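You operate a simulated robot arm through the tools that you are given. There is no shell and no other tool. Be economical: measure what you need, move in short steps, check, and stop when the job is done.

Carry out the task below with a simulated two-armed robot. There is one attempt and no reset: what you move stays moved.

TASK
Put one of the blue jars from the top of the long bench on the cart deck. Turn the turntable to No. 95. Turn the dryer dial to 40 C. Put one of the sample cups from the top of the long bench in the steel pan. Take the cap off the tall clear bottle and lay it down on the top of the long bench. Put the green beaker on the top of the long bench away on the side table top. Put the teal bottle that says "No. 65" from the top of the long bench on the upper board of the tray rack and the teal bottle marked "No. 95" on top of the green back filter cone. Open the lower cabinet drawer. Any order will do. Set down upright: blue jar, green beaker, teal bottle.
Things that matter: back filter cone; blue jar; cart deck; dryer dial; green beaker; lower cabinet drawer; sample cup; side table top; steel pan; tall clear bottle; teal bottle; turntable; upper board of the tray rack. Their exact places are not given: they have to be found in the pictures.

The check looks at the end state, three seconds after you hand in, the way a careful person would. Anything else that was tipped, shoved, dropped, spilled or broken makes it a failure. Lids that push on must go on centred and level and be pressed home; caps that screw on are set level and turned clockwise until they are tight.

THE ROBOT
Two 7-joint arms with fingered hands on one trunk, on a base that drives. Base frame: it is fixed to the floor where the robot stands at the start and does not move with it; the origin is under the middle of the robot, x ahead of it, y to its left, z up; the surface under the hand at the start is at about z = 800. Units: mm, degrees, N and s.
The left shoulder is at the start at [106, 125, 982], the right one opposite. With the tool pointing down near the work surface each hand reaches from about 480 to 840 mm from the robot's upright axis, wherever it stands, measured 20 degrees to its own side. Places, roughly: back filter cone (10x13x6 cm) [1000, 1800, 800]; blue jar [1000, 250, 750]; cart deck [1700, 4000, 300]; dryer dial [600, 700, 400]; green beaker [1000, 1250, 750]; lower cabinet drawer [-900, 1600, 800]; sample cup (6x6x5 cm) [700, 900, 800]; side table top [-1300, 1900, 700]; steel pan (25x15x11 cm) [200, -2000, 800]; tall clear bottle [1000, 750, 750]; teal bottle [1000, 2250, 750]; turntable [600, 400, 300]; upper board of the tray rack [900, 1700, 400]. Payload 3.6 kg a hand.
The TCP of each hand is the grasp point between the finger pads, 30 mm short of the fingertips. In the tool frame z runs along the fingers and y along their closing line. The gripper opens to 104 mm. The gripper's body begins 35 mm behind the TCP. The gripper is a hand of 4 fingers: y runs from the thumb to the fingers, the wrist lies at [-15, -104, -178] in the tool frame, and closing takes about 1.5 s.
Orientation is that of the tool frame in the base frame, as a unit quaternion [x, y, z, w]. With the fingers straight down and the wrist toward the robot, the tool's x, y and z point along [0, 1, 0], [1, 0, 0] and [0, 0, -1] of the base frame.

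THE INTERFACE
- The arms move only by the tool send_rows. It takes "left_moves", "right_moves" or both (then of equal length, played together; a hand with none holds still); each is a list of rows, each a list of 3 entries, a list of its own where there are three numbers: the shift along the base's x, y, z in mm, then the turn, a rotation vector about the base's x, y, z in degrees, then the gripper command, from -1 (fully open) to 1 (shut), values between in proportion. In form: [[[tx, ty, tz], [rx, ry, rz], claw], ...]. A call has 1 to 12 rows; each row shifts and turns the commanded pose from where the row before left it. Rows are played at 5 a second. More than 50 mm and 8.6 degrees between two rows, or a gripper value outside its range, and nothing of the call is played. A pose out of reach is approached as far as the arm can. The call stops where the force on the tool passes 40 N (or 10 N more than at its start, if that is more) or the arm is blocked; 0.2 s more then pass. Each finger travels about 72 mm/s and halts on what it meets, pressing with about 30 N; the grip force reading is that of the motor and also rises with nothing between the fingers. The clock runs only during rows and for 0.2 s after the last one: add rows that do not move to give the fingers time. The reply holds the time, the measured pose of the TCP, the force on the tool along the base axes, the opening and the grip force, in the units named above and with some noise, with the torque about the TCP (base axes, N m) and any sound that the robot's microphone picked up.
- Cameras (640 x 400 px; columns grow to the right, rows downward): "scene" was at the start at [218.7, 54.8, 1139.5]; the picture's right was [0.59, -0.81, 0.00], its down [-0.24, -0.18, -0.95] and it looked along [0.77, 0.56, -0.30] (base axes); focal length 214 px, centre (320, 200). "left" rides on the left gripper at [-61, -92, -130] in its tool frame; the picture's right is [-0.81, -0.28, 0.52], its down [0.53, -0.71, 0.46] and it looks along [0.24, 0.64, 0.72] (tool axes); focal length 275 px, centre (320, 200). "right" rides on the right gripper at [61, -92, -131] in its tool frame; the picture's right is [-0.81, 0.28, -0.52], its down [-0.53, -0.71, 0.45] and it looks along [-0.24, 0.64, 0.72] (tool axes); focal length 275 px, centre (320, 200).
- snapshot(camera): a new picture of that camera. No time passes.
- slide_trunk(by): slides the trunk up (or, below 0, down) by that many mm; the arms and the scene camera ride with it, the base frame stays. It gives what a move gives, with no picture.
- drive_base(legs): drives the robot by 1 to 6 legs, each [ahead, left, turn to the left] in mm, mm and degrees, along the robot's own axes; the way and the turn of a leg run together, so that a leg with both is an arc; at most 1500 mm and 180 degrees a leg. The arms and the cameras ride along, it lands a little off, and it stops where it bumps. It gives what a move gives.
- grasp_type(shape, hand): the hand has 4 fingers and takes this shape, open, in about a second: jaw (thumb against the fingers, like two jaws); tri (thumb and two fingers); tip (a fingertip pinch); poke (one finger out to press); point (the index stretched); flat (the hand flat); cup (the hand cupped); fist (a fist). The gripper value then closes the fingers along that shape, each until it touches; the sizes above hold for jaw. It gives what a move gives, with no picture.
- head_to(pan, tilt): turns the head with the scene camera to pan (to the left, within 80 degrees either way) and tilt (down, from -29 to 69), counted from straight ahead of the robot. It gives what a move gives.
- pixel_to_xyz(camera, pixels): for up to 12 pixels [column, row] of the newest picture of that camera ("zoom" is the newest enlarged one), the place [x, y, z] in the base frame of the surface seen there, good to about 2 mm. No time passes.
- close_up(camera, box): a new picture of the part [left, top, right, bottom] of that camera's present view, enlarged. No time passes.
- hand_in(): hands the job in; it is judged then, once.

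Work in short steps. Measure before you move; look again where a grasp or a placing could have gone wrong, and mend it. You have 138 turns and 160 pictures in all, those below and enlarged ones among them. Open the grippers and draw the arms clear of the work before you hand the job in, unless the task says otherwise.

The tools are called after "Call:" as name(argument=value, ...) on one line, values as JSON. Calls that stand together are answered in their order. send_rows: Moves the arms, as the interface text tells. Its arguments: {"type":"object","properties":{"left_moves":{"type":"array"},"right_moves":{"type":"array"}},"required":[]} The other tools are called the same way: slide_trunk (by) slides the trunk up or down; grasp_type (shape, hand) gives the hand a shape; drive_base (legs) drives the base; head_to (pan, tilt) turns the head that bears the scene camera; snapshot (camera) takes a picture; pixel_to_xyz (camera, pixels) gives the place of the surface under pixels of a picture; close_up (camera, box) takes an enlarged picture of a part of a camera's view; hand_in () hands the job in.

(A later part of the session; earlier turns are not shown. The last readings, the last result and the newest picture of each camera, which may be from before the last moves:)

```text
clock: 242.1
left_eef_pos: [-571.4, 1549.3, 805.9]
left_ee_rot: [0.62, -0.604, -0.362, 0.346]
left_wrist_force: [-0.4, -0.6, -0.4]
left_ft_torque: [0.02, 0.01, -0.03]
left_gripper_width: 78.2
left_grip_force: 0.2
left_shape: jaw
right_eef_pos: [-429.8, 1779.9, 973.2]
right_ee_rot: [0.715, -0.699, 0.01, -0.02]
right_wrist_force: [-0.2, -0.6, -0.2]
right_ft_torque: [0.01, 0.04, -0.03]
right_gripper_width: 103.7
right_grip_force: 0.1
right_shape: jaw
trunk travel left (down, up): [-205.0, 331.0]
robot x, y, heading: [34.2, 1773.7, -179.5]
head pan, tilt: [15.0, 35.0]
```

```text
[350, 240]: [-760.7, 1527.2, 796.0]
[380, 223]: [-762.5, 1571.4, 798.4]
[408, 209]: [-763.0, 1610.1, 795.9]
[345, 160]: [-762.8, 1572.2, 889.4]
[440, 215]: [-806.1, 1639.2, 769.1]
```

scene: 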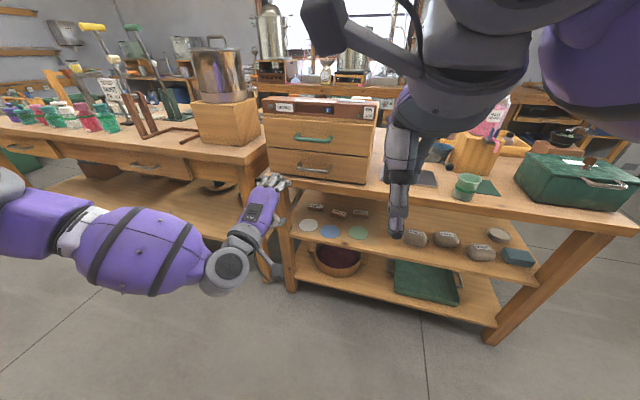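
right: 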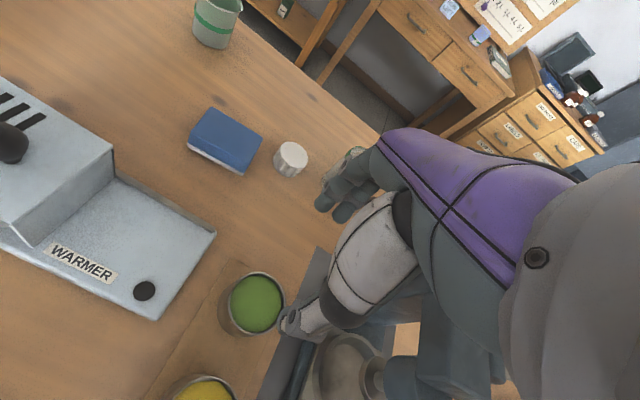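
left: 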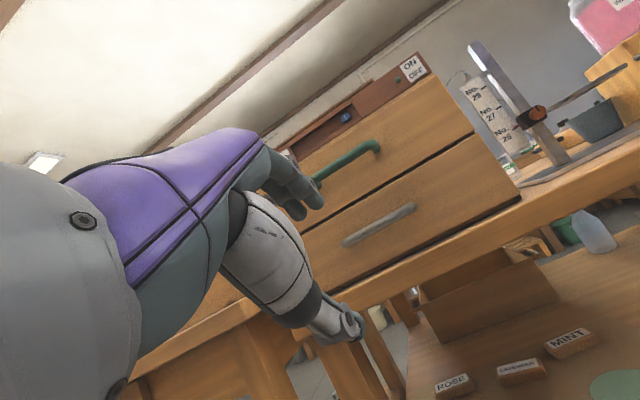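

Handle bar centre ≈ (−768,1568,797). I align, drive in 180 mm, close on it, pull back 190 mm, and check.

Call:
send_rows(left_moves=[[[0, 10, -4], [0, 0, 0], -0.5], [[0, 9, -4], [0, 0, 0], -0.5], [[0, 0, 0], [0, 0, 0], -0.5]])

Call:
drive_base(legs=[[180, 0, 0]])

Call:
send_rows(left_moves=[[[0, 0, 0], [0, 0, 0], 0.2], [[0, 0, 0], [0, 0, 0], 0.6], [[0, 0, 0], [0, 0, 0], 1], [[0, 0, 0], [0, 0, 0], 1], [[0, 0, 0], [0, 0, 0], 1], [[0, 0, 0], [0, 0, 0], 1], [[0, 0, 0], [0, 0, 0], 1]])

Call:
drive_base(legs=[[-190, 0, 0]])

Call:
snapshot(camera="scene")

```text
clock: 242.9
left_eef_pos: [-573.7, 1566.3, 797.4]
left_ee_rot: [0.62, -0.604, -0.362, 0.346]
left_wrist_force: [0.7, -0.1, -0.4]
left_ft_torque: [-0.01, -0.03, -0.04]
left_gripper_width: 78.2
left_grip_force: 0.0
left_shape: jaw
right_eef_pos: [-429.1, 1779.8, 973.4]
right_ee_rot: [0.714, -0.699, 0.011, -0.022]
right_wrist_force: [-0.6, 0.3, -0.5]
right_ft_torque: [0.0, 0.0, 0.04]
right_gripper_width: 103.7
right_grip_force: 0.0
right_shape: jaw
trunk travel left (down, up): [-205.0, 331.0]
robot x, y, heading: [35.2, 1775.6, -179.4]
head pan, tilt: [15.0, 35.0]
```

```text
clock: 244.4
left_eef_pos: [-758.2, 1568.5, 798.2]
left_ee_rot: [0.619, -0.605, -0.362, 0.346]
left_wrist_force: [7.1, 0.3, -0.3]
left_ft_torque: [0.01, 0.15, -0.08]
left_gripper_width: 76.1
left_grip_force: 0.1
left_shape: jaw
right_eef_pos: [-612.9, 1780.3, 972.2]
right_ee_rot: [0.715, -0.699, 0.01, -0.021]
right_wrist_force: [0.2, 0.2, -0.1]
right_ft_torque: [-0.04, -0.01, 0.01]
right_gripper_width: 103.6
right_grip_force: 0.1
right_shape: jaw
trunk travel left (down, up): [-205.0, 331.0]
robot x, y, heading: [-147.7, 1772.2, -179.6]
head pan, tilt: [15.0, 35.0]
```

```text
clock: 246.0
left_eef_pos: [-760.1, 1567.4, 795.1]
left_ee_rot: [0.62, -0.606, -0.361, 0.344]
left_wrist_force: [-4.2, -0.1, -8.6]
left_ft_torque: [-0.04, -0.07, -0.09]
left_gripper_width: 0.5
left_grip_force: 29.9
left_shape: jaw
right_eef_pos: [-614.8, 1779.9, 972.4]
right_ee_rot: [0.714, -0.7, 0.011, -0.022]
right_wrist_force: [-0.3, -0.4, 0.0]
right_ft_torque: [0.0, 0.02, 0.04]
right_gripper_width: 103.7
right_grip_force: 0.1
right_shape: jaw
trunk travel left (down, up): [-205.0, 331.0]
robot x, y, heading: [-146.0, 1776.9, -179.6]
head pan, tilt: [15.0, 35.0]
```

```text
clock: 247.6
left_eef_pos: [-571.4, 1569.1, 797.3]
left_ee_rot: [0.62, -0.605, -0.362, 0.346]
left_wrist_force: [-1.7, -5.8, -13.5]
left_ft_torque: [-0.06, -0.12, 0.03]
left_gripper_width: 0.4
left_grip_force: 30.1
left_shape: jaw
right_eef_pos: [-427.2, 1781.5, 973.8]
right_ee_rot: [0.714, -0.699, 0.009, -0.021]
right_wrist_force: [0.9, 0.3, -0.8]
right_ft_torque: [0.03, 0.04, -0.03]
right_gripper_width: 103.6
right_grip_force: 0.0
right_shape: jaw
trunk travel left (down, up): [-205.0, 331.0]
robot x, y, heading: [37.4, 1778.1, -179.6]
head pan, tilt: [15.0, 35.0]
```

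```text
45 pictures are left
```

scene: 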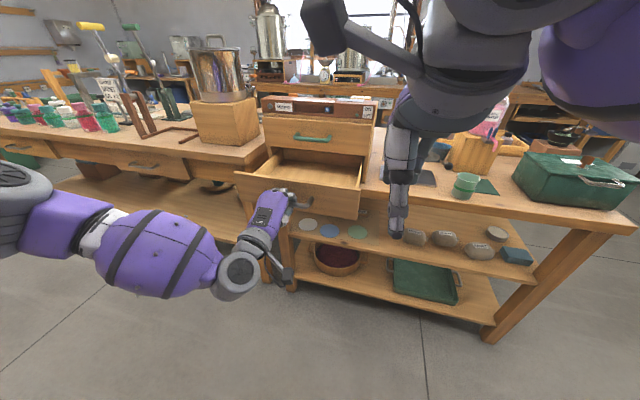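

The drawer is open by ~190 mm. I release, back off slightly, raise and straighten the left hand, raise the trunk, turn to the bench and look at the teal bottles.

Call:
send_rows(left_moves=[[[0, 0, 0], [0, 0, 0], 0], [[0, 0, 0], [0, 0, 0], -0.6], [[0, 0, 0], [0, 0, 0], -1], [[0, 0, 0], [0, 0, 0], -1], [[40, 0, 0], [0, 0, 0], -1], [[30, 0, 10], [0, -7.5, 0], -1], [[0, 0, 25], [0, -7.5, 0], -1], [[0, 0, 35], [0, -7.5, 0], -1], [[0, 0, 35], [0, -7.5, 0], -1], [[0, 0, 35], [0, -7.5, 0], -1], [[0, 0, 35], [0, -7.5, 0], -1], [[0, 0, 35], [0, -7.5, 0], -1]])

Call:
slide_trunk(by=150)

Call:
drive_base(legs=[[0, 0, -180], [-40, 200, 0]])

Call:
head_to(pan=10, tilt=35)

Call:
snapshot(camera="scene")

```text
clock: 250.2
left_eef_pos: [-502.9, 1572.3, 1005.2]
left_ee_rot: [0.715, -0.696, -0.05, 0.042]
left_wrist_force: [0.0, 0.6, 0.4]
left_ft_torque: [0.01, 0.02, 0.03]
left_gripper_width: 103.7
left_grip_force: 0.1
left_shape: jaw
right_eef_pos: [-427.0, 1782.5, 972.9]
right_ee_rot: [0.714, -0.7, 0.011, -0.021]
right_wrist_force: [-0.1, 0.4, -0.9]
right_ft_torque: [0.0, -0.01, 0.03]
right_gripper_width: 103.6
right_grip_force: 0.1
right_shape: jaw
trunk travel left (down, up): [-205.0, 331.0]
robot x, y, heading: [38.2, 1779.1, -179.8]
head pan, tilt: [15.0, 35.0]
```

```text
clock: 251.9
left_eef_pos: [-501.5, 1570.3, 1156.0]
left_ee_rot: [0.715, -0.696, -0.049, 0.042]
left_wrist_force: [0.7, -0.8, 0.3]
left_ft_torque: [0.0, 0.01, -0.03]
left_gripper_width: 103.8
left_grip_force: 0.0
left_shape: jaw
right_eef_pos: [-425.7, 1781.9, 1122.4]
right_ee_rot: [0.714, -0.7, 0.011, -0.021]
right_wrist_force: [0.4, -0.3, 0.3]
right_ft_torque: [0.0, 0.01, 0.0]
right_gripper_width: 103.7
right_grip_force: 0.0
right_shape: jaw
trunk travel left (down, up): [-355.0, 181.0]
robot x, y, heading: [40.5, 1774.2, -179.7]
head pan, tilt: [15.0, 35.0]
```

```text
clock: 261.7
left_eef_pos: [541.0, 2177.9, 1156.5]
left_ee_rot: [0.698, 0.713, 0.041, 0.051]
left_wrist_force: [0.1, -0.1, -0.6]
left_ft_torque: [0.03, -0.04, 0.03]
left_gripper_width: 103.6
left_grip_force: 0.0
left_shape: jaw
right_eef_pos: [465.0, 1965.3, 1122.4]
right_ee_rot: [0.702, 0.711, -0.022, -0.01]
right_wrist_force: [-0.3, 1.3, 0.5]
right_ft_torque: [0.0, 0.01, -0.03]
right_gripper_width: 103.5
right_grip_force: 0.1
right_shape: jaw
trunk travel left (down, up): [-355.0, 181.0]
robot x, y, heading: [-2.4, 1973.0, -0.0]
head pan, tilt: [15.0, 35.0]
```

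```text
clock: 262.3
left_eef_pos: [540.8, 2176.7, 1157.3]
left_ee_rot: [0.698, 0.714, 0.041, 0.051]
left_wrist_force: [0.1, 0.2, 0.7]
left_ft_torque: [0.01, 0.02, 0.02]
left_gripper_width: 103.6
left_grip_force: 0.1
left_shape: jaw
right_eef_pos: [466.1, 1965.1, 1122.5]
right_ee_rot: [0.702, 0.711, -0.021, -0.012]
right_wrist_force: [0.1, 0.1, 0.0]
right_ft_torque: [-0.01, 0.01, 0.04]
right_gripper_width: 103.7
right_grip_force: 0.0
right_shape: jaw
trunk travel left (down, up): [-355.0, 181.0]
robot x, y, heading: [0.1, 1975.7, -0.0]
head pan, tilt: [10.0, 35.0]
```

```text
44 pictures are left
```

scene: 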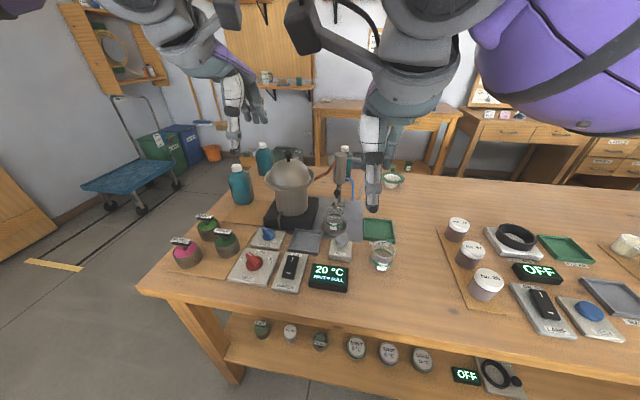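

Cart deck is at left (135,175); teal bottles at (240,185), (263,158), (345,162). I zoom in for labels and measure.

Call:
close_up(camera="scene", box=[220, 125, 420, 250])

Call:
pixel_to_xyz(camera="scene", pixels=[[236, 169], [240, 190], [264, 145], [264, 158], [346, 150], [346, 165], [391, 177], [391, 187], [130, 170], [155, 185], [100, 185], [290, 160]])

Call:
snapshot(camera="left")

```text
3.20 times, centred on (320, 188) of scene
```

zoom: 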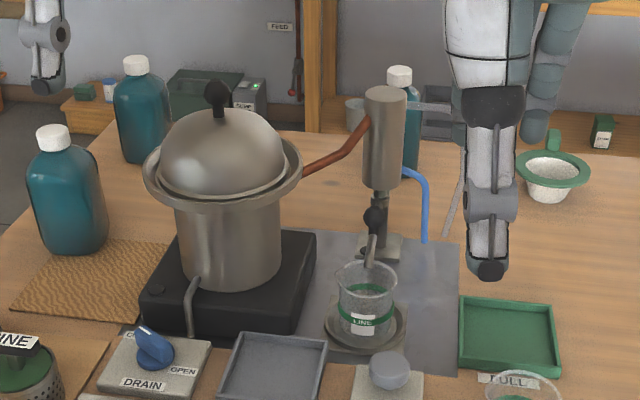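

```text
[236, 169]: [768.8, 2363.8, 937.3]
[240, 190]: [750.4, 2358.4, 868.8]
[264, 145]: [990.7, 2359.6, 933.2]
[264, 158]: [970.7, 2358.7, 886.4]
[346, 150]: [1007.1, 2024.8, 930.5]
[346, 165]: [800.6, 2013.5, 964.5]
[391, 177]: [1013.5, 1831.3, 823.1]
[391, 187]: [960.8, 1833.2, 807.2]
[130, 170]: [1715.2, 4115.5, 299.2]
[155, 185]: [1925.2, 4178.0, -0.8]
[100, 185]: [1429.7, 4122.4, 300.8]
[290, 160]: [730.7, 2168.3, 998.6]
```

```text
42 pictures are left
```

left: 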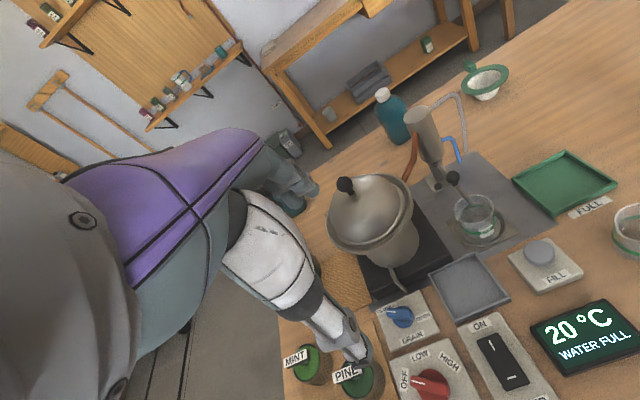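

No labels on this side, so they face away. I drive round the end of the bench to its back side, where bottles and cone are also in easy reach, and look.

Call:
drive_base(legs=[[0, 1050, 0], [1450, 0, 0], [200, 0, 0], [0, 0, 180], [0, 800, 0]])

Call:
head_to(pan=0, tilt=38)

Call:
snapshot(camera="scene")

```text
clock: 294.1
left_eef_pos: [1092.4, 2103.0, 1156.3]
left_ee_rot: [0.71, -0.702, -0.05, 0.041]
left_wrist_force: [-0.7, 0.2, 0.3]
left_ft_torque: [0.0, 0.0, 0.02]
left_gripper_width: 103.7
left_grip_force: 0.1
left_shape: jaw
right_eef_pos: [1169.7, 2314.2, 1123.6]
right_ee_rot: [0.708, -0.706, 0.011, -0.021]
right_wrist_force: [0.2, 0.2, -0.5]
right_ft_torque: [-0.01, -0.01, 0.03]
right_gripper_width: 103.5
right_grip_force: 0.1
right_shape: jaw
trunk travel left (down, up): [-355.0, 181.0]
robot x, y, heading: [1635.4, 2299.4, 178.9]
head pan, tilt: [10.0, 35.0]
```

```text
clock: 294.8
left_eef_pos: [1091.6, 2103.1, 1156.1]
left_ee_rot: [0.71, -0.701, -0.05, 0.04]
left_wrist_force: [0.5, -0.7, -0.3]
left_ft_torque: [0.0, 0.03, 0.0]
left_gripper_width: 103.9
left_grip_force: 0.2
left_shape: jaw
right_eef_pos: [1171.0, 2313.7, 1122.3]
right_ee_rot: [0.708, -0.706, 0.011, -0.021]
right_wrist_force: [0.1, 0.0, -0.2]
right_ft_torque: [0.0, 0.02, 0.0]
right_gripper_width: 103.7
right_grip_force: 0.0
right_shape: jaw
trunk travel left (down, up): [-355.0, 181.0]
robot x, y, heading: [1636.2, 2300.8, 179.2]
head pan, tilt: [0.0, 38.0]
```

```text
41 pictures are left
```

scene: 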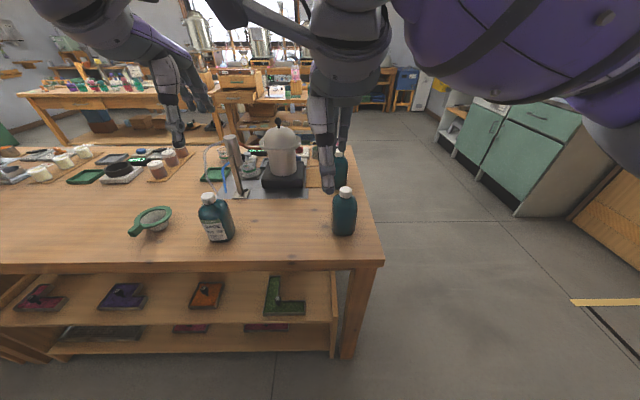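

From behind, labels are visible and the tray rack is open on this side. I zoom on bottles, cone and rack.

Call:
close_up(camera="scene", box=[120, 140, 380, 260])

Call:
close_up(camera="scene", box=[0, 250, 380, 370])

Call:
pixel_to_xyz(camera="scene", pixels=[[209, 197], [215, 225], [345, 190], [344, 215], [154, 213], [154, 222], [140, 226], [240, 308], [165, 310], [180, 285], [180, 265], [240, 325]])

```text
2.46 times, centred on (250, 200) of scene
```

zoom: 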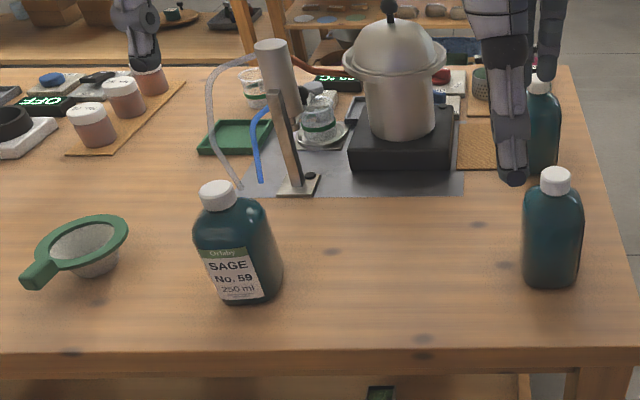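

```text
1.68 times, centred on (190, 310) of scene
```

zoom: 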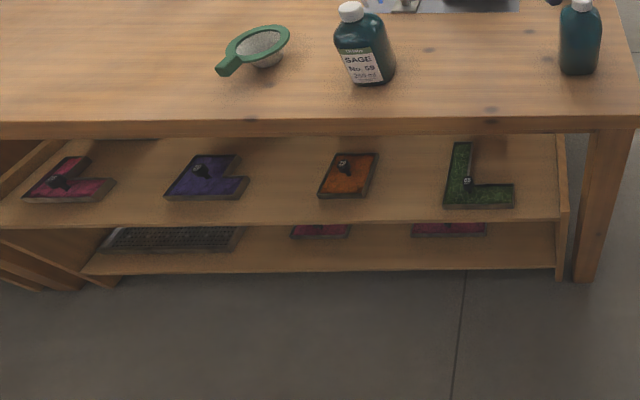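

```text
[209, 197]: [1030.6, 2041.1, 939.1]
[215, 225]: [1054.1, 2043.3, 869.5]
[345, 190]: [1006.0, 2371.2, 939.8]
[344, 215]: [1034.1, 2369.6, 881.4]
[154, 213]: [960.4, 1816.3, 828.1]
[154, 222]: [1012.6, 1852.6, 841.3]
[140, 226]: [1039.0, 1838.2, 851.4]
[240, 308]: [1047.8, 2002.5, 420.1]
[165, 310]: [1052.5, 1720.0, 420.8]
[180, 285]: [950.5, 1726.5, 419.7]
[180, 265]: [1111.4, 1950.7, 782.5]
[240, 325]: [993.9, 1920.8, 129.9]
```

C is No. 59, a decoy. A and B have their labels toward the bench end, so I drive round to face −y at the end of the bench.

Call:
drive_base(legs=[[0, -760, 0], [745, 0, 0], [0, 0, 91]])

Call:
head_to(pan=0, tilt=30)

Call:
close_up(camera="scene", box=[200, 150, 440, 300])

Call:
pixel_to_xyz(camera="zoom", pixels=[[320, 200]])

```text
clock: 309.5
left_eef_pos: [1093.5, 2540.7, 1156.3]
left_ee_rot: [0.998, 0.008, -0.006, 0.064]
left_wrist_force: [-0.7, -0.3, 1.3]
left_ft_torque: [-0.02, -0.04, -0.01]
left_gripper_width: 104.0
left_grip_force: 0.1
left_shape: jaw
right_eef_pos: [882.2, 2618.1, 1122.5]
right_ee_rot: [1.0, 0.003, -0.007, -0.022]
right_wrist_force: [0.0, 0.3, -0.8]
right_ft_torque: [0.02, -0.02, -0.02]
right_gripper_width: 103.8
right_grip_force: 0.0
right_shape: jaw
trunk travel left (down, up): [-355.0, 181.0]
robot x, y, heading: [894.5, 3084.2, -90.5]
head pan, tilt: [0.0, 38.0]
```

```text
clock: 310.2
left_eef_pos: [1093.9, 2540.8, 1157.1]
left_ee_rot: [0.998, 0.008, -0.006, 0.064]
left_wrist_force: [-0.6, -0.6, -1.5]
left_ft_torque: [0.01, -0.01, -0.02]
left_gripper_width: 103.8
left_grip_force: 0.1
left_shape: jaw
right_eef_pos: [882.2, 2618.5, 1122.7]
right_ee_rot: [1.0, 0.002, -0.007, -0.023]
right_wrist_force: [0.5, 0.4, -0.4]
right_ft_torque: [0.02, 0.01, 0.02]
right_gripper_width: 103.5
right_grip_force: 0.1
right_shape: jaw
trunk travel left (down, up): [-355.0, 181.0]
robot x, y, heading: [899.1, 3080.6, -90.6]
head pan, tilt: [0.0, 30.0]
```

```text
2.67 times, centred on (320, 225) of scene
```

zoom: 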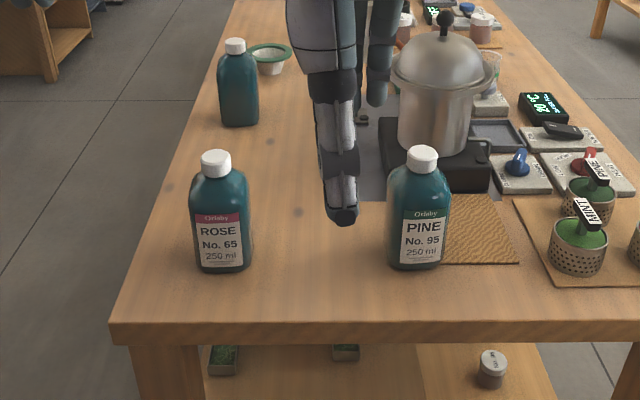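

```text
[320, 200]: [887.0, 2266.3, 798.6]
```

B is No. 65 (for the rack), A is No. 95 (for the cone). I move in, turn the left hand sideways for a body grasp of No. 65, put the right hand above No. 95's cap, and measure.

Call:
drive_base(legs=[[150, 0, 0]])

Call:
send_rows(left_moves=[[[0, 10, 0], [0, 0, 8.2], -1], [[0, 10, 0], [0, 0, 8.2], -1], [[0, 10, 0], [0, 0, 8.2], -1], [[0, 10, 0], [0, 0, 8.2], -1], [[0, 10, 0], [0, 0, 8.2], -1], [[0, 10, 0], [0, 0, 8.2], -1], [[-5, 10, 0], [0, 0, 8.2], -1], [[-10, 0, 0], [0, 0, 8.2], -1], [[-10, 0, 0], [0, 0, 8.2], -1], [[-10, 0, 0], [0, 0, 8.2], -1], [[-10, 0, 0], [0, 0, 8.2], -1]], right_moves=[[[-9, -9, 0], [0, 0, 0], -1], [[-9, -9, 0], [0, 0, 0], -1], [[-9, -9, 0], [0, 0, 0], -1], [[-9, -9, 0], [0, 0, 0], -1], [[-9, -9, 0], [0, 0, 0], -1], [[-9, -9, 0], [0, 0, 0], -1], [[-9, -9, 0], [0, 0, 0], -1], [[-9, -9, 0], [0, 0, 0], -1], [[-9, -9, 0], [0, 0, 0], -1], [[-9, -9, 0], [0, 0, 0], -1], [[-9, -9, 0], [0, 0, 0], -1]])

Call:
send_rows(left_moves=[[[-8, 0, -30], [-7.1, 0, 0], -1], [[-8, 0, -30], [-7.1, 0, 0], -1], [[-8, 0, -30], [-7.1, 0, 0], -1], [[-8, 0, -30], [-7.1, 0, 0], -1], [[-8, 0, -30], [-7.1, 0, 0], -1], [[-6, 0, -30], [-7.1, 0, 0], -1], [[0, 0, -30], [0, 0, 0], -1], [[0, 0, 0], [0, 0, 0], -1]])

Call:
snapshot(camera="scene")

Call:
snapshot(camera="left")

Call:
snapshot(camera="right")

```text
clock: 311.6
left_eef_pos: [1095.6, 2390.7, 1156.5]
left_ee_rot: [0.998, 0.009, -0.006, 0.064]
left_wrist_force: [0.4, 0.4, -0.4]
left_ft_torque: [0.03, 0.02, 0.01]
left_gripper_width: 103.5
left_grip_force: 0.1
left_shape: jaw
right_eef_pos: [883.6, 2466.8, 1122.8]
right_ee_rot: [1.0, 0.005, -0.007, -0.023]
right_wrist_force: [0.0, -0.6, -0.1]
right_ft_torque: [-0.02, 0.01, 0.04]
right_gripper_width: 103.6
right_grip_force: 0.0
right_shape: jaw
trunk travel left (down, up): [-355.0, 181.0]
robot x, y, heading: [894.7, 2932.7, -90.4]
head pan, tilt: [0.0, 30.0]
```

```text
clock: 314.0
left_eef_pos: [1134.4, 2491.6, 1126.5]
left_ee_rot: [0.697, 0.714, 0.039, 0.05]
left_wrist_force: [0.5, 0.2, 0.0]
left_ft_torque: [-0.03, -0.02, -0.01]
left_gripper_width: 103.8
left_grip_force: 0.0
left_shape: jaw
left hand out of reach, approached as far as the arm can: row 8, 9, 10, 11
right_eef_pos: [784.6, 2368.5, 1121.3]
right_ee_rot: [1.0, 0.006, -0.007, -0.022]
right_wrist_force: [0.2, -0.1, -0.3]
right_ft_torque: [-0.04, 0.0, -0.02]
right_gripper_width: 103.8
right_grip_force: 0.1
right_shape: jaw
trunk travel left (down, up): [-355.0, 181.0]
robot x, y, heading: [896.5, 2931.0, -90.4]
head pan, tilt: [0.0, 30.0]
```

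```text
clock: 315.8
left_eef_pos: [1180.5, 2395.2, 959.6]
left_ee_rot: [0.632, 0.68, -0.221, 0.298]
left_wrist_force: [-0.2, 0.3, 0.3]
left_ft_torque: [-0.03, -0.06, -0.01]
left_gripper_width: 103.6
left_grip_force: 0.0
left_shape: jaw
left hand out of reach, approached as far as the arm can: row 3, 4, 5, 6
right_eef_pos: [784.2, 2369.8, 1122.3]
right_ee_rot: [1.0, 0.006, -0.007, -0.023]
right_wrist_force: [-0.6, -0.9, -0.3]
right_ft_torque: [-0.01, -0.01, 0.03]
right_gripper_width: 103.7
right_grip_force: 0.0
right_shape: jaw
trunk travel left (down, up): [-355.0, 181.0]
robot x, y, heading: [891.2, 2932.9, -90.4]
head pan, tilt: [0.0, 30.0]
```

```text
37 pictures are left
```

scene: 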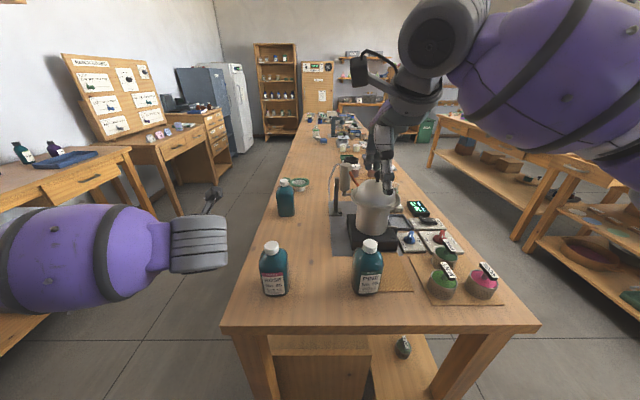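

```text
36 pictures are left
```

left: 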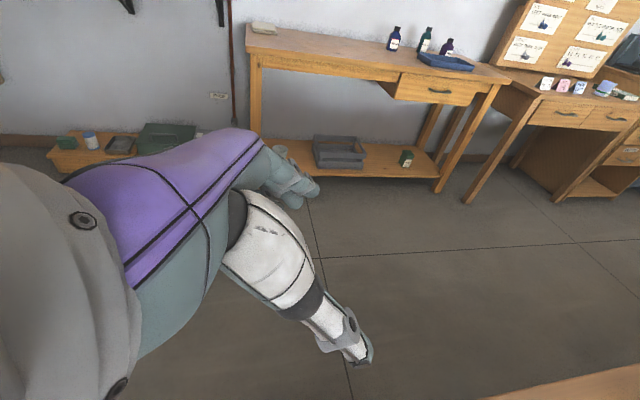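

```text
35 pictures are left
```

right: 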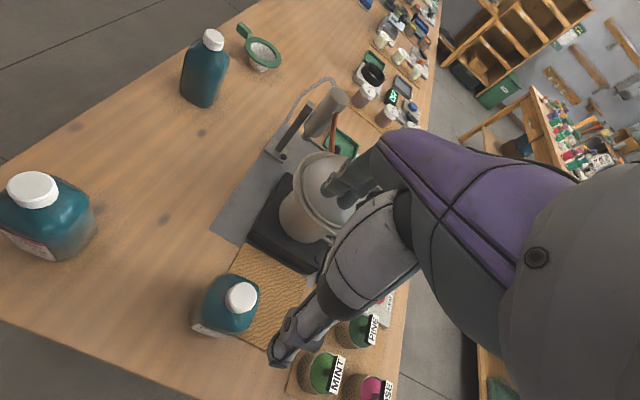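

I measure both caps, then lift the left hand, fix its orientation, shift the base so No. 65 is at the left hand's comfortable side, and bring both hands to their pre-grasps.

Call:
pixel_to_xyz(camera="right", pixels=[[34, 188], [241, 296], [255, 55], [262, 58], [245, 32]])

Call:
send_rows(left_moves=[[[0, 10, 45], [-3.4, 2, -3.1], -1], [[0, 10, 45], [-3.4, 2, -3.1], -1], [[0, 10, 30], [0, 0, 0], -1]])

Call:
drive_base(legs=[[0, -165, 0]])

Call:
send_rows(right_moves=[[[40, 0, 0], [0, 0, 0], -0.3], [[40, 0, 0], [0, 0, 0], -0.3], [[40, 0, -20], [0, 0, 0], -0.3], [[37, 0, -30], [0, 0, 0], -0.3], [[0, 0, -40], [0, 0, 0], -0.3], [[0, 0, 0], [0, 0, 0], -0.3]])

Call:
snapshot(camera="left")

Call:
snapshot(camera="right")

```text
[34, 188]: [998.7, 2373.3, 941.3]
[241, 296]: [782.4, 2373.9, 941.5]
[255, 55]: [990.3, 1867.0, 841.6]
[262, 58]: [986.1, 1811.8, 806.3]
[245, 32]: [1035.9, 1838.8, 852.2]
```

```text
clock: 316.6
left_eef_pos: [1178.2, 2427.6, 1079.6]
left_ee_rot: [0.641, 0.64, -0.298, 0.301]
left_wrist_force: [-0.3, -0.4, -0.5]
left_ft_torque: [0.0, 0.02, 0.01]
left_gripper_width: 103.9
left_grip_force: 0.0
left_shape: jaw
right_eef_pos: [783.7, 2369.2, 1122.2]
right_ee_rot: [1.0, 0.005, -0.006, -0.021]
right_wrist_force: [-0.4, -0.2, 0.0]
right_ft_torque: [0.02, -0.01, 0.01]
right_gripper_width: 103.5
right_grip_force: 0.1
right_shape: jaw
trunk travel left (down, up): [-355.0, 181.0]
robot x, y, heading: [896.9, 2933.6, -90.3]
head pan, tilt: [0.0, 30.0]
```

```text
clock: 318.7
left_eef_pos: [1010.7, 2427.9, 1079.7]
left_ee_rot: [0.64, 0.641, -0.299, 0.301]
left_wrist_force: [-0.4, -0.1, -0.2]
left_ft_torque: [0.0, -0.03, 0.03]
left_gripper_width: 104.0
left_grip_force: 0.1
left_shape: jaw
right_eef_pos: [615.7, 2369.3, 1122.7]
right_ee_rot: [1.0, 0.005, -0.007, -0.022]
right_wrist_force: [-0.9, 0.6, 0.9]
right_ft_torque: [0.01, -0.01, -0.02]
right_gripper_width: 103.8
right_grip_force: 0.0
right_shape: jaw
trunk travel left (down, up): [-355.0, 181.0]
robot x, y, heading: [724.0, 2932.0, -90.4]
head pan, tilt: [0.0, 30.0]
```

```text
clock: 320.1
left_eef_pos: [1012.1, 2427.7, 1079.8]
left_ee_rot: [0.641, 0.641, -0.298, 0.301]
left_wrist_force: [-0.3, -0.2, 0.5]
left_ft_torque: [-0.01, -0.03, -0.02]
left_gripper_width: 104.2
left_grip_force: 0.0
left_shape: jaw
right_eef_pos: [775.3, 2369.3, 1032.5]
right_ee_rot: [1.0, 0.005, -0.006, -0.022]
right_wrist_force: [0.0, 0.0, -0.7]
right_ft_torque: [-0.04, -0.01, 0.03]
right_gripper_width: 67.9
right_grip_force: 0.2
right_shape: jaw
trunk travel left (down, up): [-355.0, 181.0]
robot x, y, heading: [729.3, 2938.5, -90.4]
head pan, tilt: [0.0, 30.0]
```

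```text
34 pictures are left
```

left: 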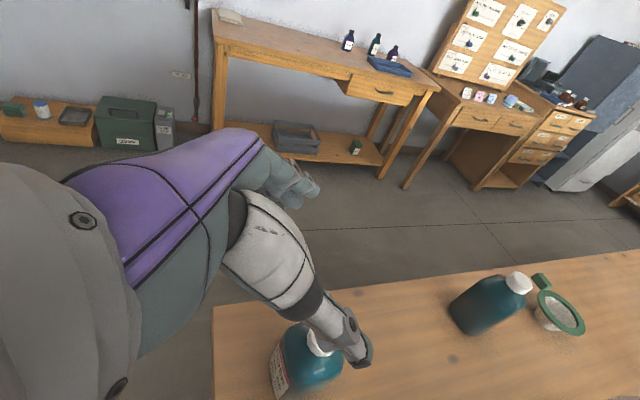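

```text
33 pictures are left
```

right: 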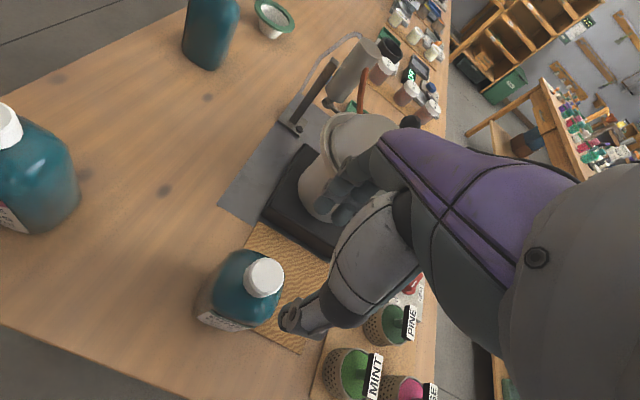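

Caps at (999,2373) and (782,2374), tops z 941. I bring both hands onto the caps and close.

Call:
send_rows(left_moves=[[[-6, 8, -45], [0, 0, 0], -1], [[-7, 8, -45], [0, 0, 0], -1], [[0, 0, -9], [0, 0, 0], -1], [[0, -20, -17], [0, 0, 0], -0.5], [[0, -20, -17], [0, 0, 0], -0.5], [[0, -21, -17], [0, 0, 0], -0.5], [[0, 0, 0], [0, 0, 0], 0], [[0, 0, 0], [0, 0, 0], 0.5], [[0, 0, 0], [0, 0, 0], 1], [[0, 0, 0], [0, 0, 0], 1], [[0, 0, 0], [0, 0, 0], 1]], right_moves=[[[7, 5, -40], [0, 0, 0], -0.3], [[0, 0, -40], [0, 0, 0], -0.3], [[0, 0, -16], [0, 0, 0], -0.3], [[0, 0, 0], [0, 0, 0], 0.2], [[0, 0, 0], [0, 0, 0], 0.6], [[0, 0, 0], [0, 0, 0], 1], [[0, 0, 0], [0, 0, 0], 1], [[0, 0, 0], [0, 0, 0], 1], [[0, 0, 0], [0, 0, 0], 1], [[0, 0, 0], [0, 0, 0], 1], [[0, 0, 0], [0, 0, 0], 1]])

Call:
snapshot(camera="left")

Call:
snapshot(camera="right")

```text
clock: 322.5
left_eef_pos: [1010.9, 2371.3, 939.1]
left_ee_rot: [0.642, 0.64, -0.297, 0.301]
left_wrist_force: [0.2, -2.3, 1.1]
left_ft_torque: [-0.13, -0.19, -0.02]
left_gripper_width: 22.6
left_grip_force: 29.8
left_shape: jaw
left hand out of reach, approached as far as the arm can: row 1, 2, 4, 5
right_eef_pos: [781.6, 2375.2, 937.9]
right_ee_rot: [1.0, 0.006, -0.008, -0.021]
right_wrist_force: [-0.9, -3.5, 13.4]
right_ft_torque: [-0.29, 0.03, 0.03]
right_gripper_width: 45.4
right_grip_force: 29.8
right_shape: jaw
trunk travel left (down, up): [-355.0, 181.0]
robot x, y, heading: [725.3, 2929.9, -90.3]
head pan, tilt: [0.0, 30.0]
```

```text
32 pictures are left
```

left: 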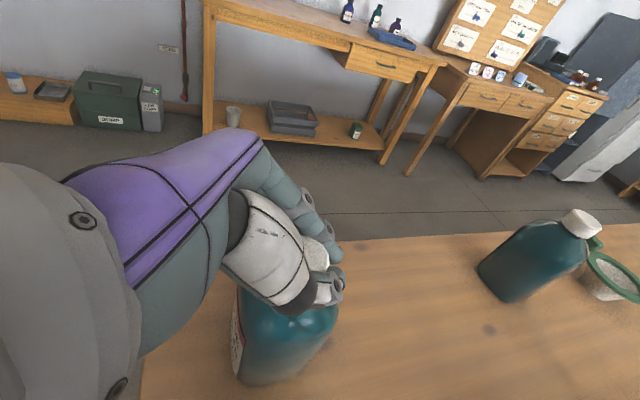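

```text
31 pictures are left
```

right: 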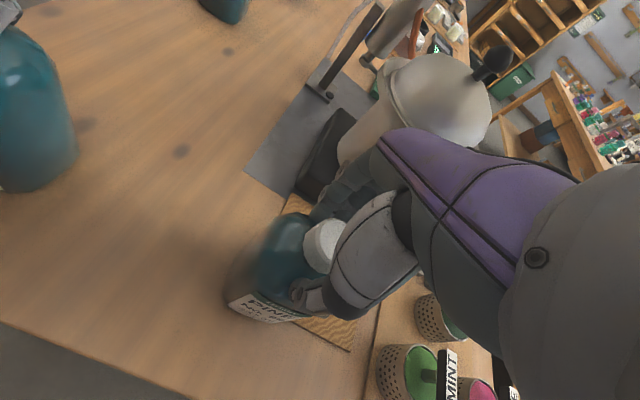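

Both bottles are gripped. I raise the trunk 165 mm, check, and drive round behind the bench with No. 95 over the cone.

Call:
slide_trunk(by=168)

Call:
drive_base(legs=[[-160, 0, 0], [0, 820, 0], [0, 0, -90], [0, 1210, 0]])

Call:
head_to(pan=0, tilt=45)

Call:
snapshot(camera="scene")

Call:
snapshot(camera="right")

```text
clock: 324.4
left_eef_pos: [1013.4, 2398.6, 1299.6]
left_ee_rot: [0.578, 0.577, -0.408, 0.409]
left_wrist_force: [-0.5, -0.2, 0.3]
left_ft_torque: [-0.02, 0.01, 0.0]
left_gripper_width: 14.3
left_grip_force: 30.4
left_shape: jaw
right_eef_pos: [781.8, 2373.9, 1102.7]
right_ee_rot: [1.0, 0.006, -0.007, -0.023]
right_wrist_force: [0.8, -0.6, -4.0]
right_ft_torque: [-0.02, 0.02, 0.01]
right_gripper_width: 34.8
right_grip_force: 30.0
right_shape: jaw
trunk travel left (down, up): [-523.0, 13.0]
robot x, y, heading: [724.5, 2935.3, -89.9]
head pan, tilt: [0.0, 30.0]
```

```text
clock: 347.4
left_eef_pos: [1018.9, 1599.2, 1300.8]
left_ee_rot: [0.816, -0.002, -0.579, 0.001]
left_wrist_force: [1.0, 0.1, -0.3]
left_ft_torque: [-0.01, 0.02, 0.01]
left_gripper_width: 14.4
left_grip_force: 29.9
left_shape: jaw
right_eef_pos: [992.2, 1830.3, 1105.3]
right_ee_rot: [0.709, -0.704, 0.011, -0.021]
right_wrist_force: [0.8, -1.1, -3.4]
right_ft_torque: [0.02, 0.01, 0.02]
right_gripper_width: 34.9
right_grip_force: 30.1
right_shape: jaw
trunk travel left (down, up): [-523.0, 13.0]
robot x, y, heading: [1550.4, 1882.7, 179.4]
head pan, tilt: [0.0, 30.0]
```

```text
clock: 348.1
left_eef_pos: [1019.2, 1598.8, 1301.3]
left_ee_rot: [0.816, -0.002, -0.578, 0.001]
left_wrist_force: [0.3, 0.5, -0.1]
left_ft_torque: [-0.01, 0.01, -0.03]
left_gripper_width: 14.5
left_grip_force: 30.4
left_shape: jaw
right_eef_pos: [992.8, 1831.7, 1104.0]
right_ee_rot: [0.71, -0.704, 0.011, -0.021]
right_wrist_force: [0.2, 0.2, -3.8]
right_ft_torque: [0.03, 0.02, -0.03]
right_gripper_width: 35.0
right_grip_force: 29.9
right_shape: jaw
trunk travel left (down, up): [-523.0, 13.0]
robot x, y, heading: [1554.1, 1883.8, 179.3]
head pan, tilt: [0.0, 45.0]
```

```text
30 pictures are left
```

scene: 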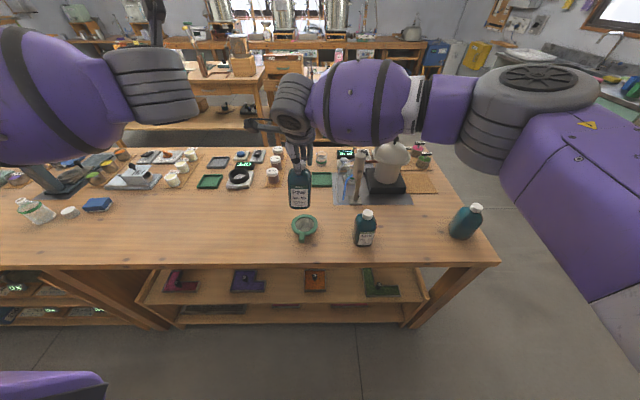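

```text
29 pictures are left
```

right: 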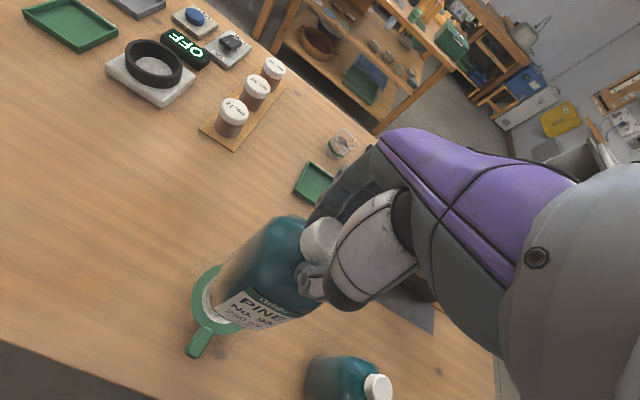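

No. 65 slipped out of the left hand but still stands on the bench; No. 95 hangs from the right hand. I measure the cone and the bottle bottom.

Call:
pixel_to_xyz(camera="scene", pixels=[[304, 218], [293, 226], [316, 226], [304, 234], [304, 228], [299, 206], [299, 175], [466, 215], [473, 206], [460, 236]])

Call:
close_up(camera="scene", box=[260, 140, 500, 260])

```text
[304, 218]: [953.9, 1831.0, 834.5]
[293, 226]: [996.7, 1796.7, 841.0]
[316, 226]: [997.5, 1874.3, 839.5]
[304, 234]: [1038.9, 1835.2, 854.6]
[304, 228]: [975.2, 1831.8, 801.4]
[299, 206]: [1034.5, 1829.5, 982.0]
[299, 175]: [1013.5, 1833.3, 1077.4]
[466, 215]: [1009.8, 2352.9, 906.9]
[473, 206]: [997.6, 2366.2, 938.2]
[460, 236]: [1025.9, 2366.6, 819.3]
```

```text
2.67 times, centred on (380, 200) of scene
```

zoom: 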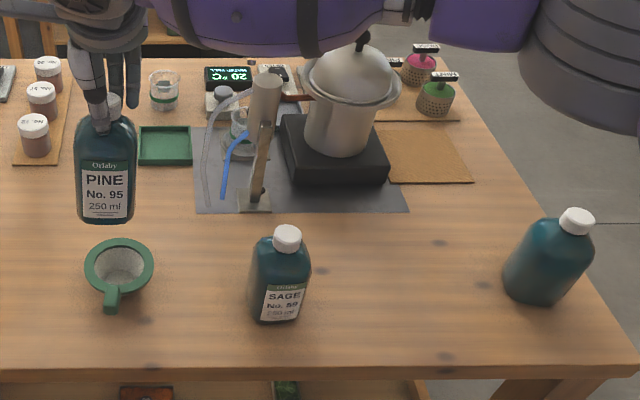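

Cone centre ≈ (993,1835), rim z ≈ 841; the bottle axis ≈ (999,1830), bottom ≈ 967. I shift and lower onto the cone.

Call:
send_rows(right_moves=[[[-6, 5, -40], [0, 0, 0], 1], [[0, 0, -45], [0, 0, 0], 1], [[0, 0, -27], [0, 0, 0], 1], [[0, 0, -5], [0, 0, 0], 1], [[0, 0, -3], [0, 0, 0], 1], [[0, 0, -3], [0, 0, 0], 1], [[0, 0, 0], [0, 0, 0], 1]])

Call:
close_up(camera="scene", box=[250, 150, 370, 260])

Call:
snapshot(camera="right")

```text
clock: 349.7
left_eef_pos: [1019.0, 1597.8, 1301.9]
left_ee_rot: [0.815, -0.002, -0.58, 0.001]
left_wrist_force: [-0.1, -0.2, 0.3]
left_ft_torque: [-0.02, -0.01, 0.04]
left_gripper_width: 14.3
left_grip_force: 30.0
left_shape: jaw
right_eef_pos: [985.9, 1837.0, 984.9]
right_ee_rot: [0.71, -0.704, 0.009, -0.019]
right_wrist_force: [0.0, -2.1, 18.6]
right_ft_torque: [-0.03, 0.35, 0.06]
right_gripper_width: 35.1
right_grip_force: 30.0
right_shape: jaw
trunk travel left (down, up): [-523.0, 13.0]
robot x, y, heading: [1555.5, 1883.6, 179.5]
head pan, tilt: [0.0, 45.0]
```

```text
3.64 times, centred on (310, 205) of scene
```

zoom: 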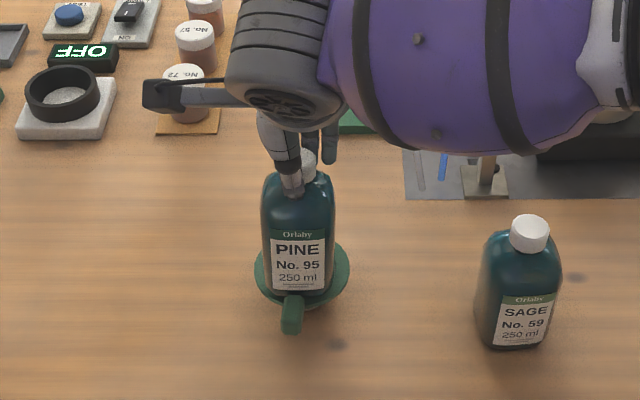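

```text
26 pictures are left
```

right: 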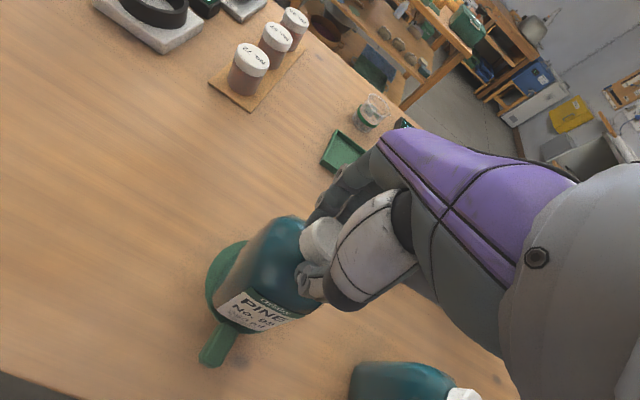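

No. 95 sits on the cone (18 N contact). I release and rise, move over opposite No. 65, and set the right hand for a sideways body grasp; the left hand is pulled in.

Call:
send_rows(right_moves=[[[0, 0, 0], [0, 0, 0], 0.4], [[0, 0, 0], [0, 0, 0], 0], [[0, 0, 0], [0, 0, 0], -0.5], [[0, 0, 0], [0, 0, 0], -1], [[0, 0, 40], [0, 0, 0], -1], [[0, 0, 45], [0, 0, 0], -1], [[0, 0, 45], [0, 0, 0], -1], [[0, 0, 20], [0, 0, 0], -1]], left_moves=[[[30, 0, 0], [0, 0, 0], -1], [[30, 0, 0], [0, 0, 0], -1], [[30, 0, 0], [0, 0, 0], -1], [[30, 0, 0], [0, 0, 0], -1], [[30, 0, 0], [0, 0, 0], -1], [[30, 0, 0], [0, 0, 0], -1], [[0, 0, 0], [0, 0, 0], -1], [[0, 0, 0], [0, 0, 0], -1]])

Call:
drive_base(legs=[[-95, 0, 0], [0, -219, 0]])

Call:
send_rows(right_moves=[[[0, 28, 0], [0, 0, -8.2], -1], [[0, 28, 0], [0, 0, -8.2], -1], [[0, 28, 0], [0, 0, -8.2], -1], [[0, 28, 0], [0, 0, -8.2], -1], [[0, 28, 0], [0, 0, -8.2], -1], [[0, 28, 0], [0, 0, -8.2], -1], [[0, 28, 0], [0, 0, -8.2], -1], [[0, 28, 0], [0, 0, -8.2], -1], [[0, 28, 0], [0, 0, -8.2], -1], [[0, 28, 0], [0, 0, -8.2], -1], [[0, 28, 0], [0, 0, -8], -1]])

Call:
slide_trunk(by=-205)

Call:
send_rows(right_moves=[[[0, 0, 0], [0, 8.33, 0], -1], [[0, 0, 0], [0, 8.33, 0], -1], [[0, 0, 0], [0, 8.33, 0], -1], [[0, 0, 0], [0, 8.33, 0], -1], [[0, 0, 0], [0, 8.33, 0], -1], [[0, 0, 0], [0, 8.33, 0], -1], [[0, 0, 0], [0, 0, 0], -1]])

Call:
snapshot(camera="scene")

Call:
snapshot(camera="right")

```text
clock: 351.5
left_eef_pos: [1129.1, 1579.3, 1326.4]
left_ee_rot: [0.816, -0.001, -0.578, 0.0]
left_wrist_force: [-0.3, 0.1, -0.3]
left_ft_torque: [0.03, 0.0, 0.0]
left_gripper_width: 103.9
left_grip_force: 0.0
left_shape: jaw
left hand out of reach, approached as far as the arm can: row 2, 3, 4, 5, 6
right_eef_pos: [985.0, 1838.7, 1131.2]
right_ee_rot: [0.709, -0.705, 0.011, -0.02]
right_wrist_force: [-1.0, -0.4, 0.4]
right_ft_torque: [-0.01, -0.02, -0.02]
right_gripper_width: 103.6
right_grip_force: 0.0
right_shape: jaw
trunk travel left (down, up): [-523.0, 13.0]
robot x, y, heading: [1548.9, 1882.3, 179.5]
head pan, tilt: [0.0, 45.0]
```

```text
clock: 354.7
left_eef_pos: [1223.6, 1791.7, 1326.7]
left_ee_rot: [0.816, -0.001, -0.579, 0.001]
left_wrist_force: [0.7, -0.3, -0.4]
left_ft_torque: [-0.01, -0.01, -0.04]
left_gripper_width: 103.6
left_grip_force: 0.0
left_shape: jaw
right_eef_pos: [1077.5, 2050.4, 1129.8]
right_ee_rot: [0.71, -0.704, 0.011, -0.021]
right_wrist_force: [-0.4, -0.3, 0.1]
right_ft_torque: [0.02, 0.01, -0.02]
right_gripper_width: 103.8
right_grip_force: 0.0
right_shape: jaw
trunk travel left (down, up): [-523.0, 13.0]
robot x, y, heading: [1644.6, 2096.0, 179.4]
head pan, tilt: [0.0, 45.0]
```

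```text
clock: 357.1
left_eef_pos: [1221.8, 1793.9, 1326.4]
left_ee_rot: [0.816, -0.002, -0.578, 0.001]
left_wrist_force: [0.1, 0.3, 0.4]
left_ft_torque: [0.0, -0.03, -0.03]
left_gripper_width: 103.8
left_grip_force: 0.0
left_shape: jaw
right_eef_pos: [1077.8, 2357.5, 1130.4]
right_ee_rot: [-0.004, 1.0, -0.022, 0.008]
right_wrist_force: [-0.9, 0.3, 0.6]
right_ft_torque: [0.02, 0.0, 0.01]
right_gripper_width: 103.6
right_grip_force: 0.0
right_shape: jaw
trunk travel left (down, up): [-523.0, 13.0]
robot x, y, heading: [1646.0, 2093.5, 179.6]
head pan, tilt: [0.0, 45.0]
```

```text
clock: 359.3
left_eef_pos: [1177.1, 1793.1, 954.1]
left_ee_rot: [0.914, -0.002, -0.405, 0.001]
left_wrist_force: [1.1, 0.2, 0.1]
left_ft_torque: [-0.04, 0.0, -0.03]
left_gripper_width: 103.6
left_grip_force: 0.1
left_shape: jaw
right_eef_pos: [1077.8, 2358.2, 925.7]
right_ee_rot: [-0.005, 1.0, -0.022, 0.007]
right_wrist_force: [-0.9, 0.2, -0.3]
right_ft_torque: [0.02, 0.01, 0.02]
right_gripper_width: 103.6
right_grip_force: 0.1
right_shape: jaw
trunk travel left (down, up): [-318.0, 218.0]
robot x, y, heading: [1644.3, 2093.3, 179.6]
head pan, tilt: [0.0, 45.0]
```

```text
clock: 360.9
left_eef_pos: [1176.1, 1793.3, 952.7]
left_ee_rot: [0.914, -0.002, -0.405, 0.002]
left_wrist_force: [0.9, -0.1, -1.0]
left_ft_torque: [-0.01, -0.04, 0.02]
left_gripper_width: 103.6
left_grip_force: 0.0
left_shape: jaw
right_eef_pos: [1078.8, 2359.2, 925.2]
right_ee_rot: [-0.013, 0.909, -0.019, -0.416]
right_wrist_force: [-1.0, 0.8, -0.4]
right_ft_torque: [-0.04, 0.0, 0.02]
right_gripper_width: 103.5
right_grip_force: 0.0
right_shape: jaw
trunk travel left (down, up): [-318.0, 218.0]
robot x, y, heading: [1647.1, 2092.3, 179.7]
head pan, tilt: [0.0, 45.0]
```

```text
25 pictures are left
```

scene: 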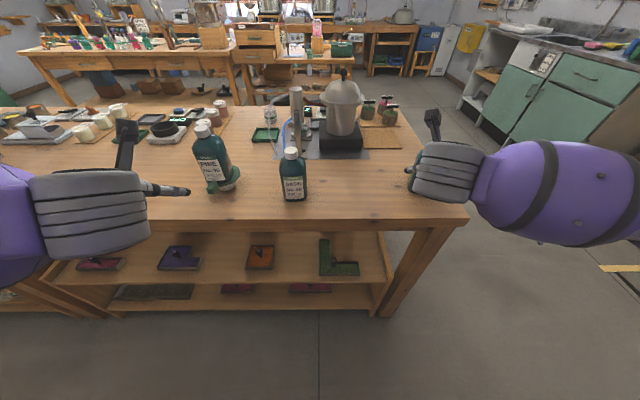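

```text
24 pictures are left
```

right: 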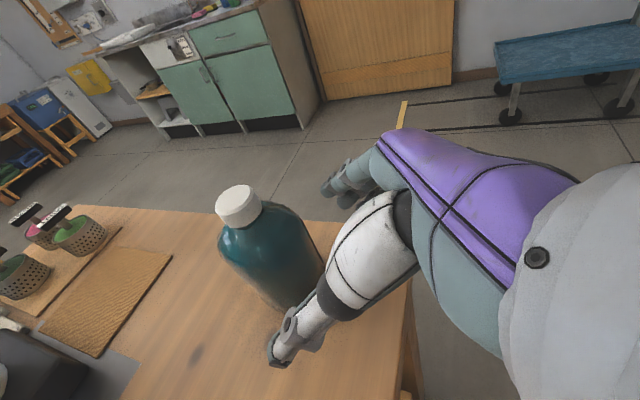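

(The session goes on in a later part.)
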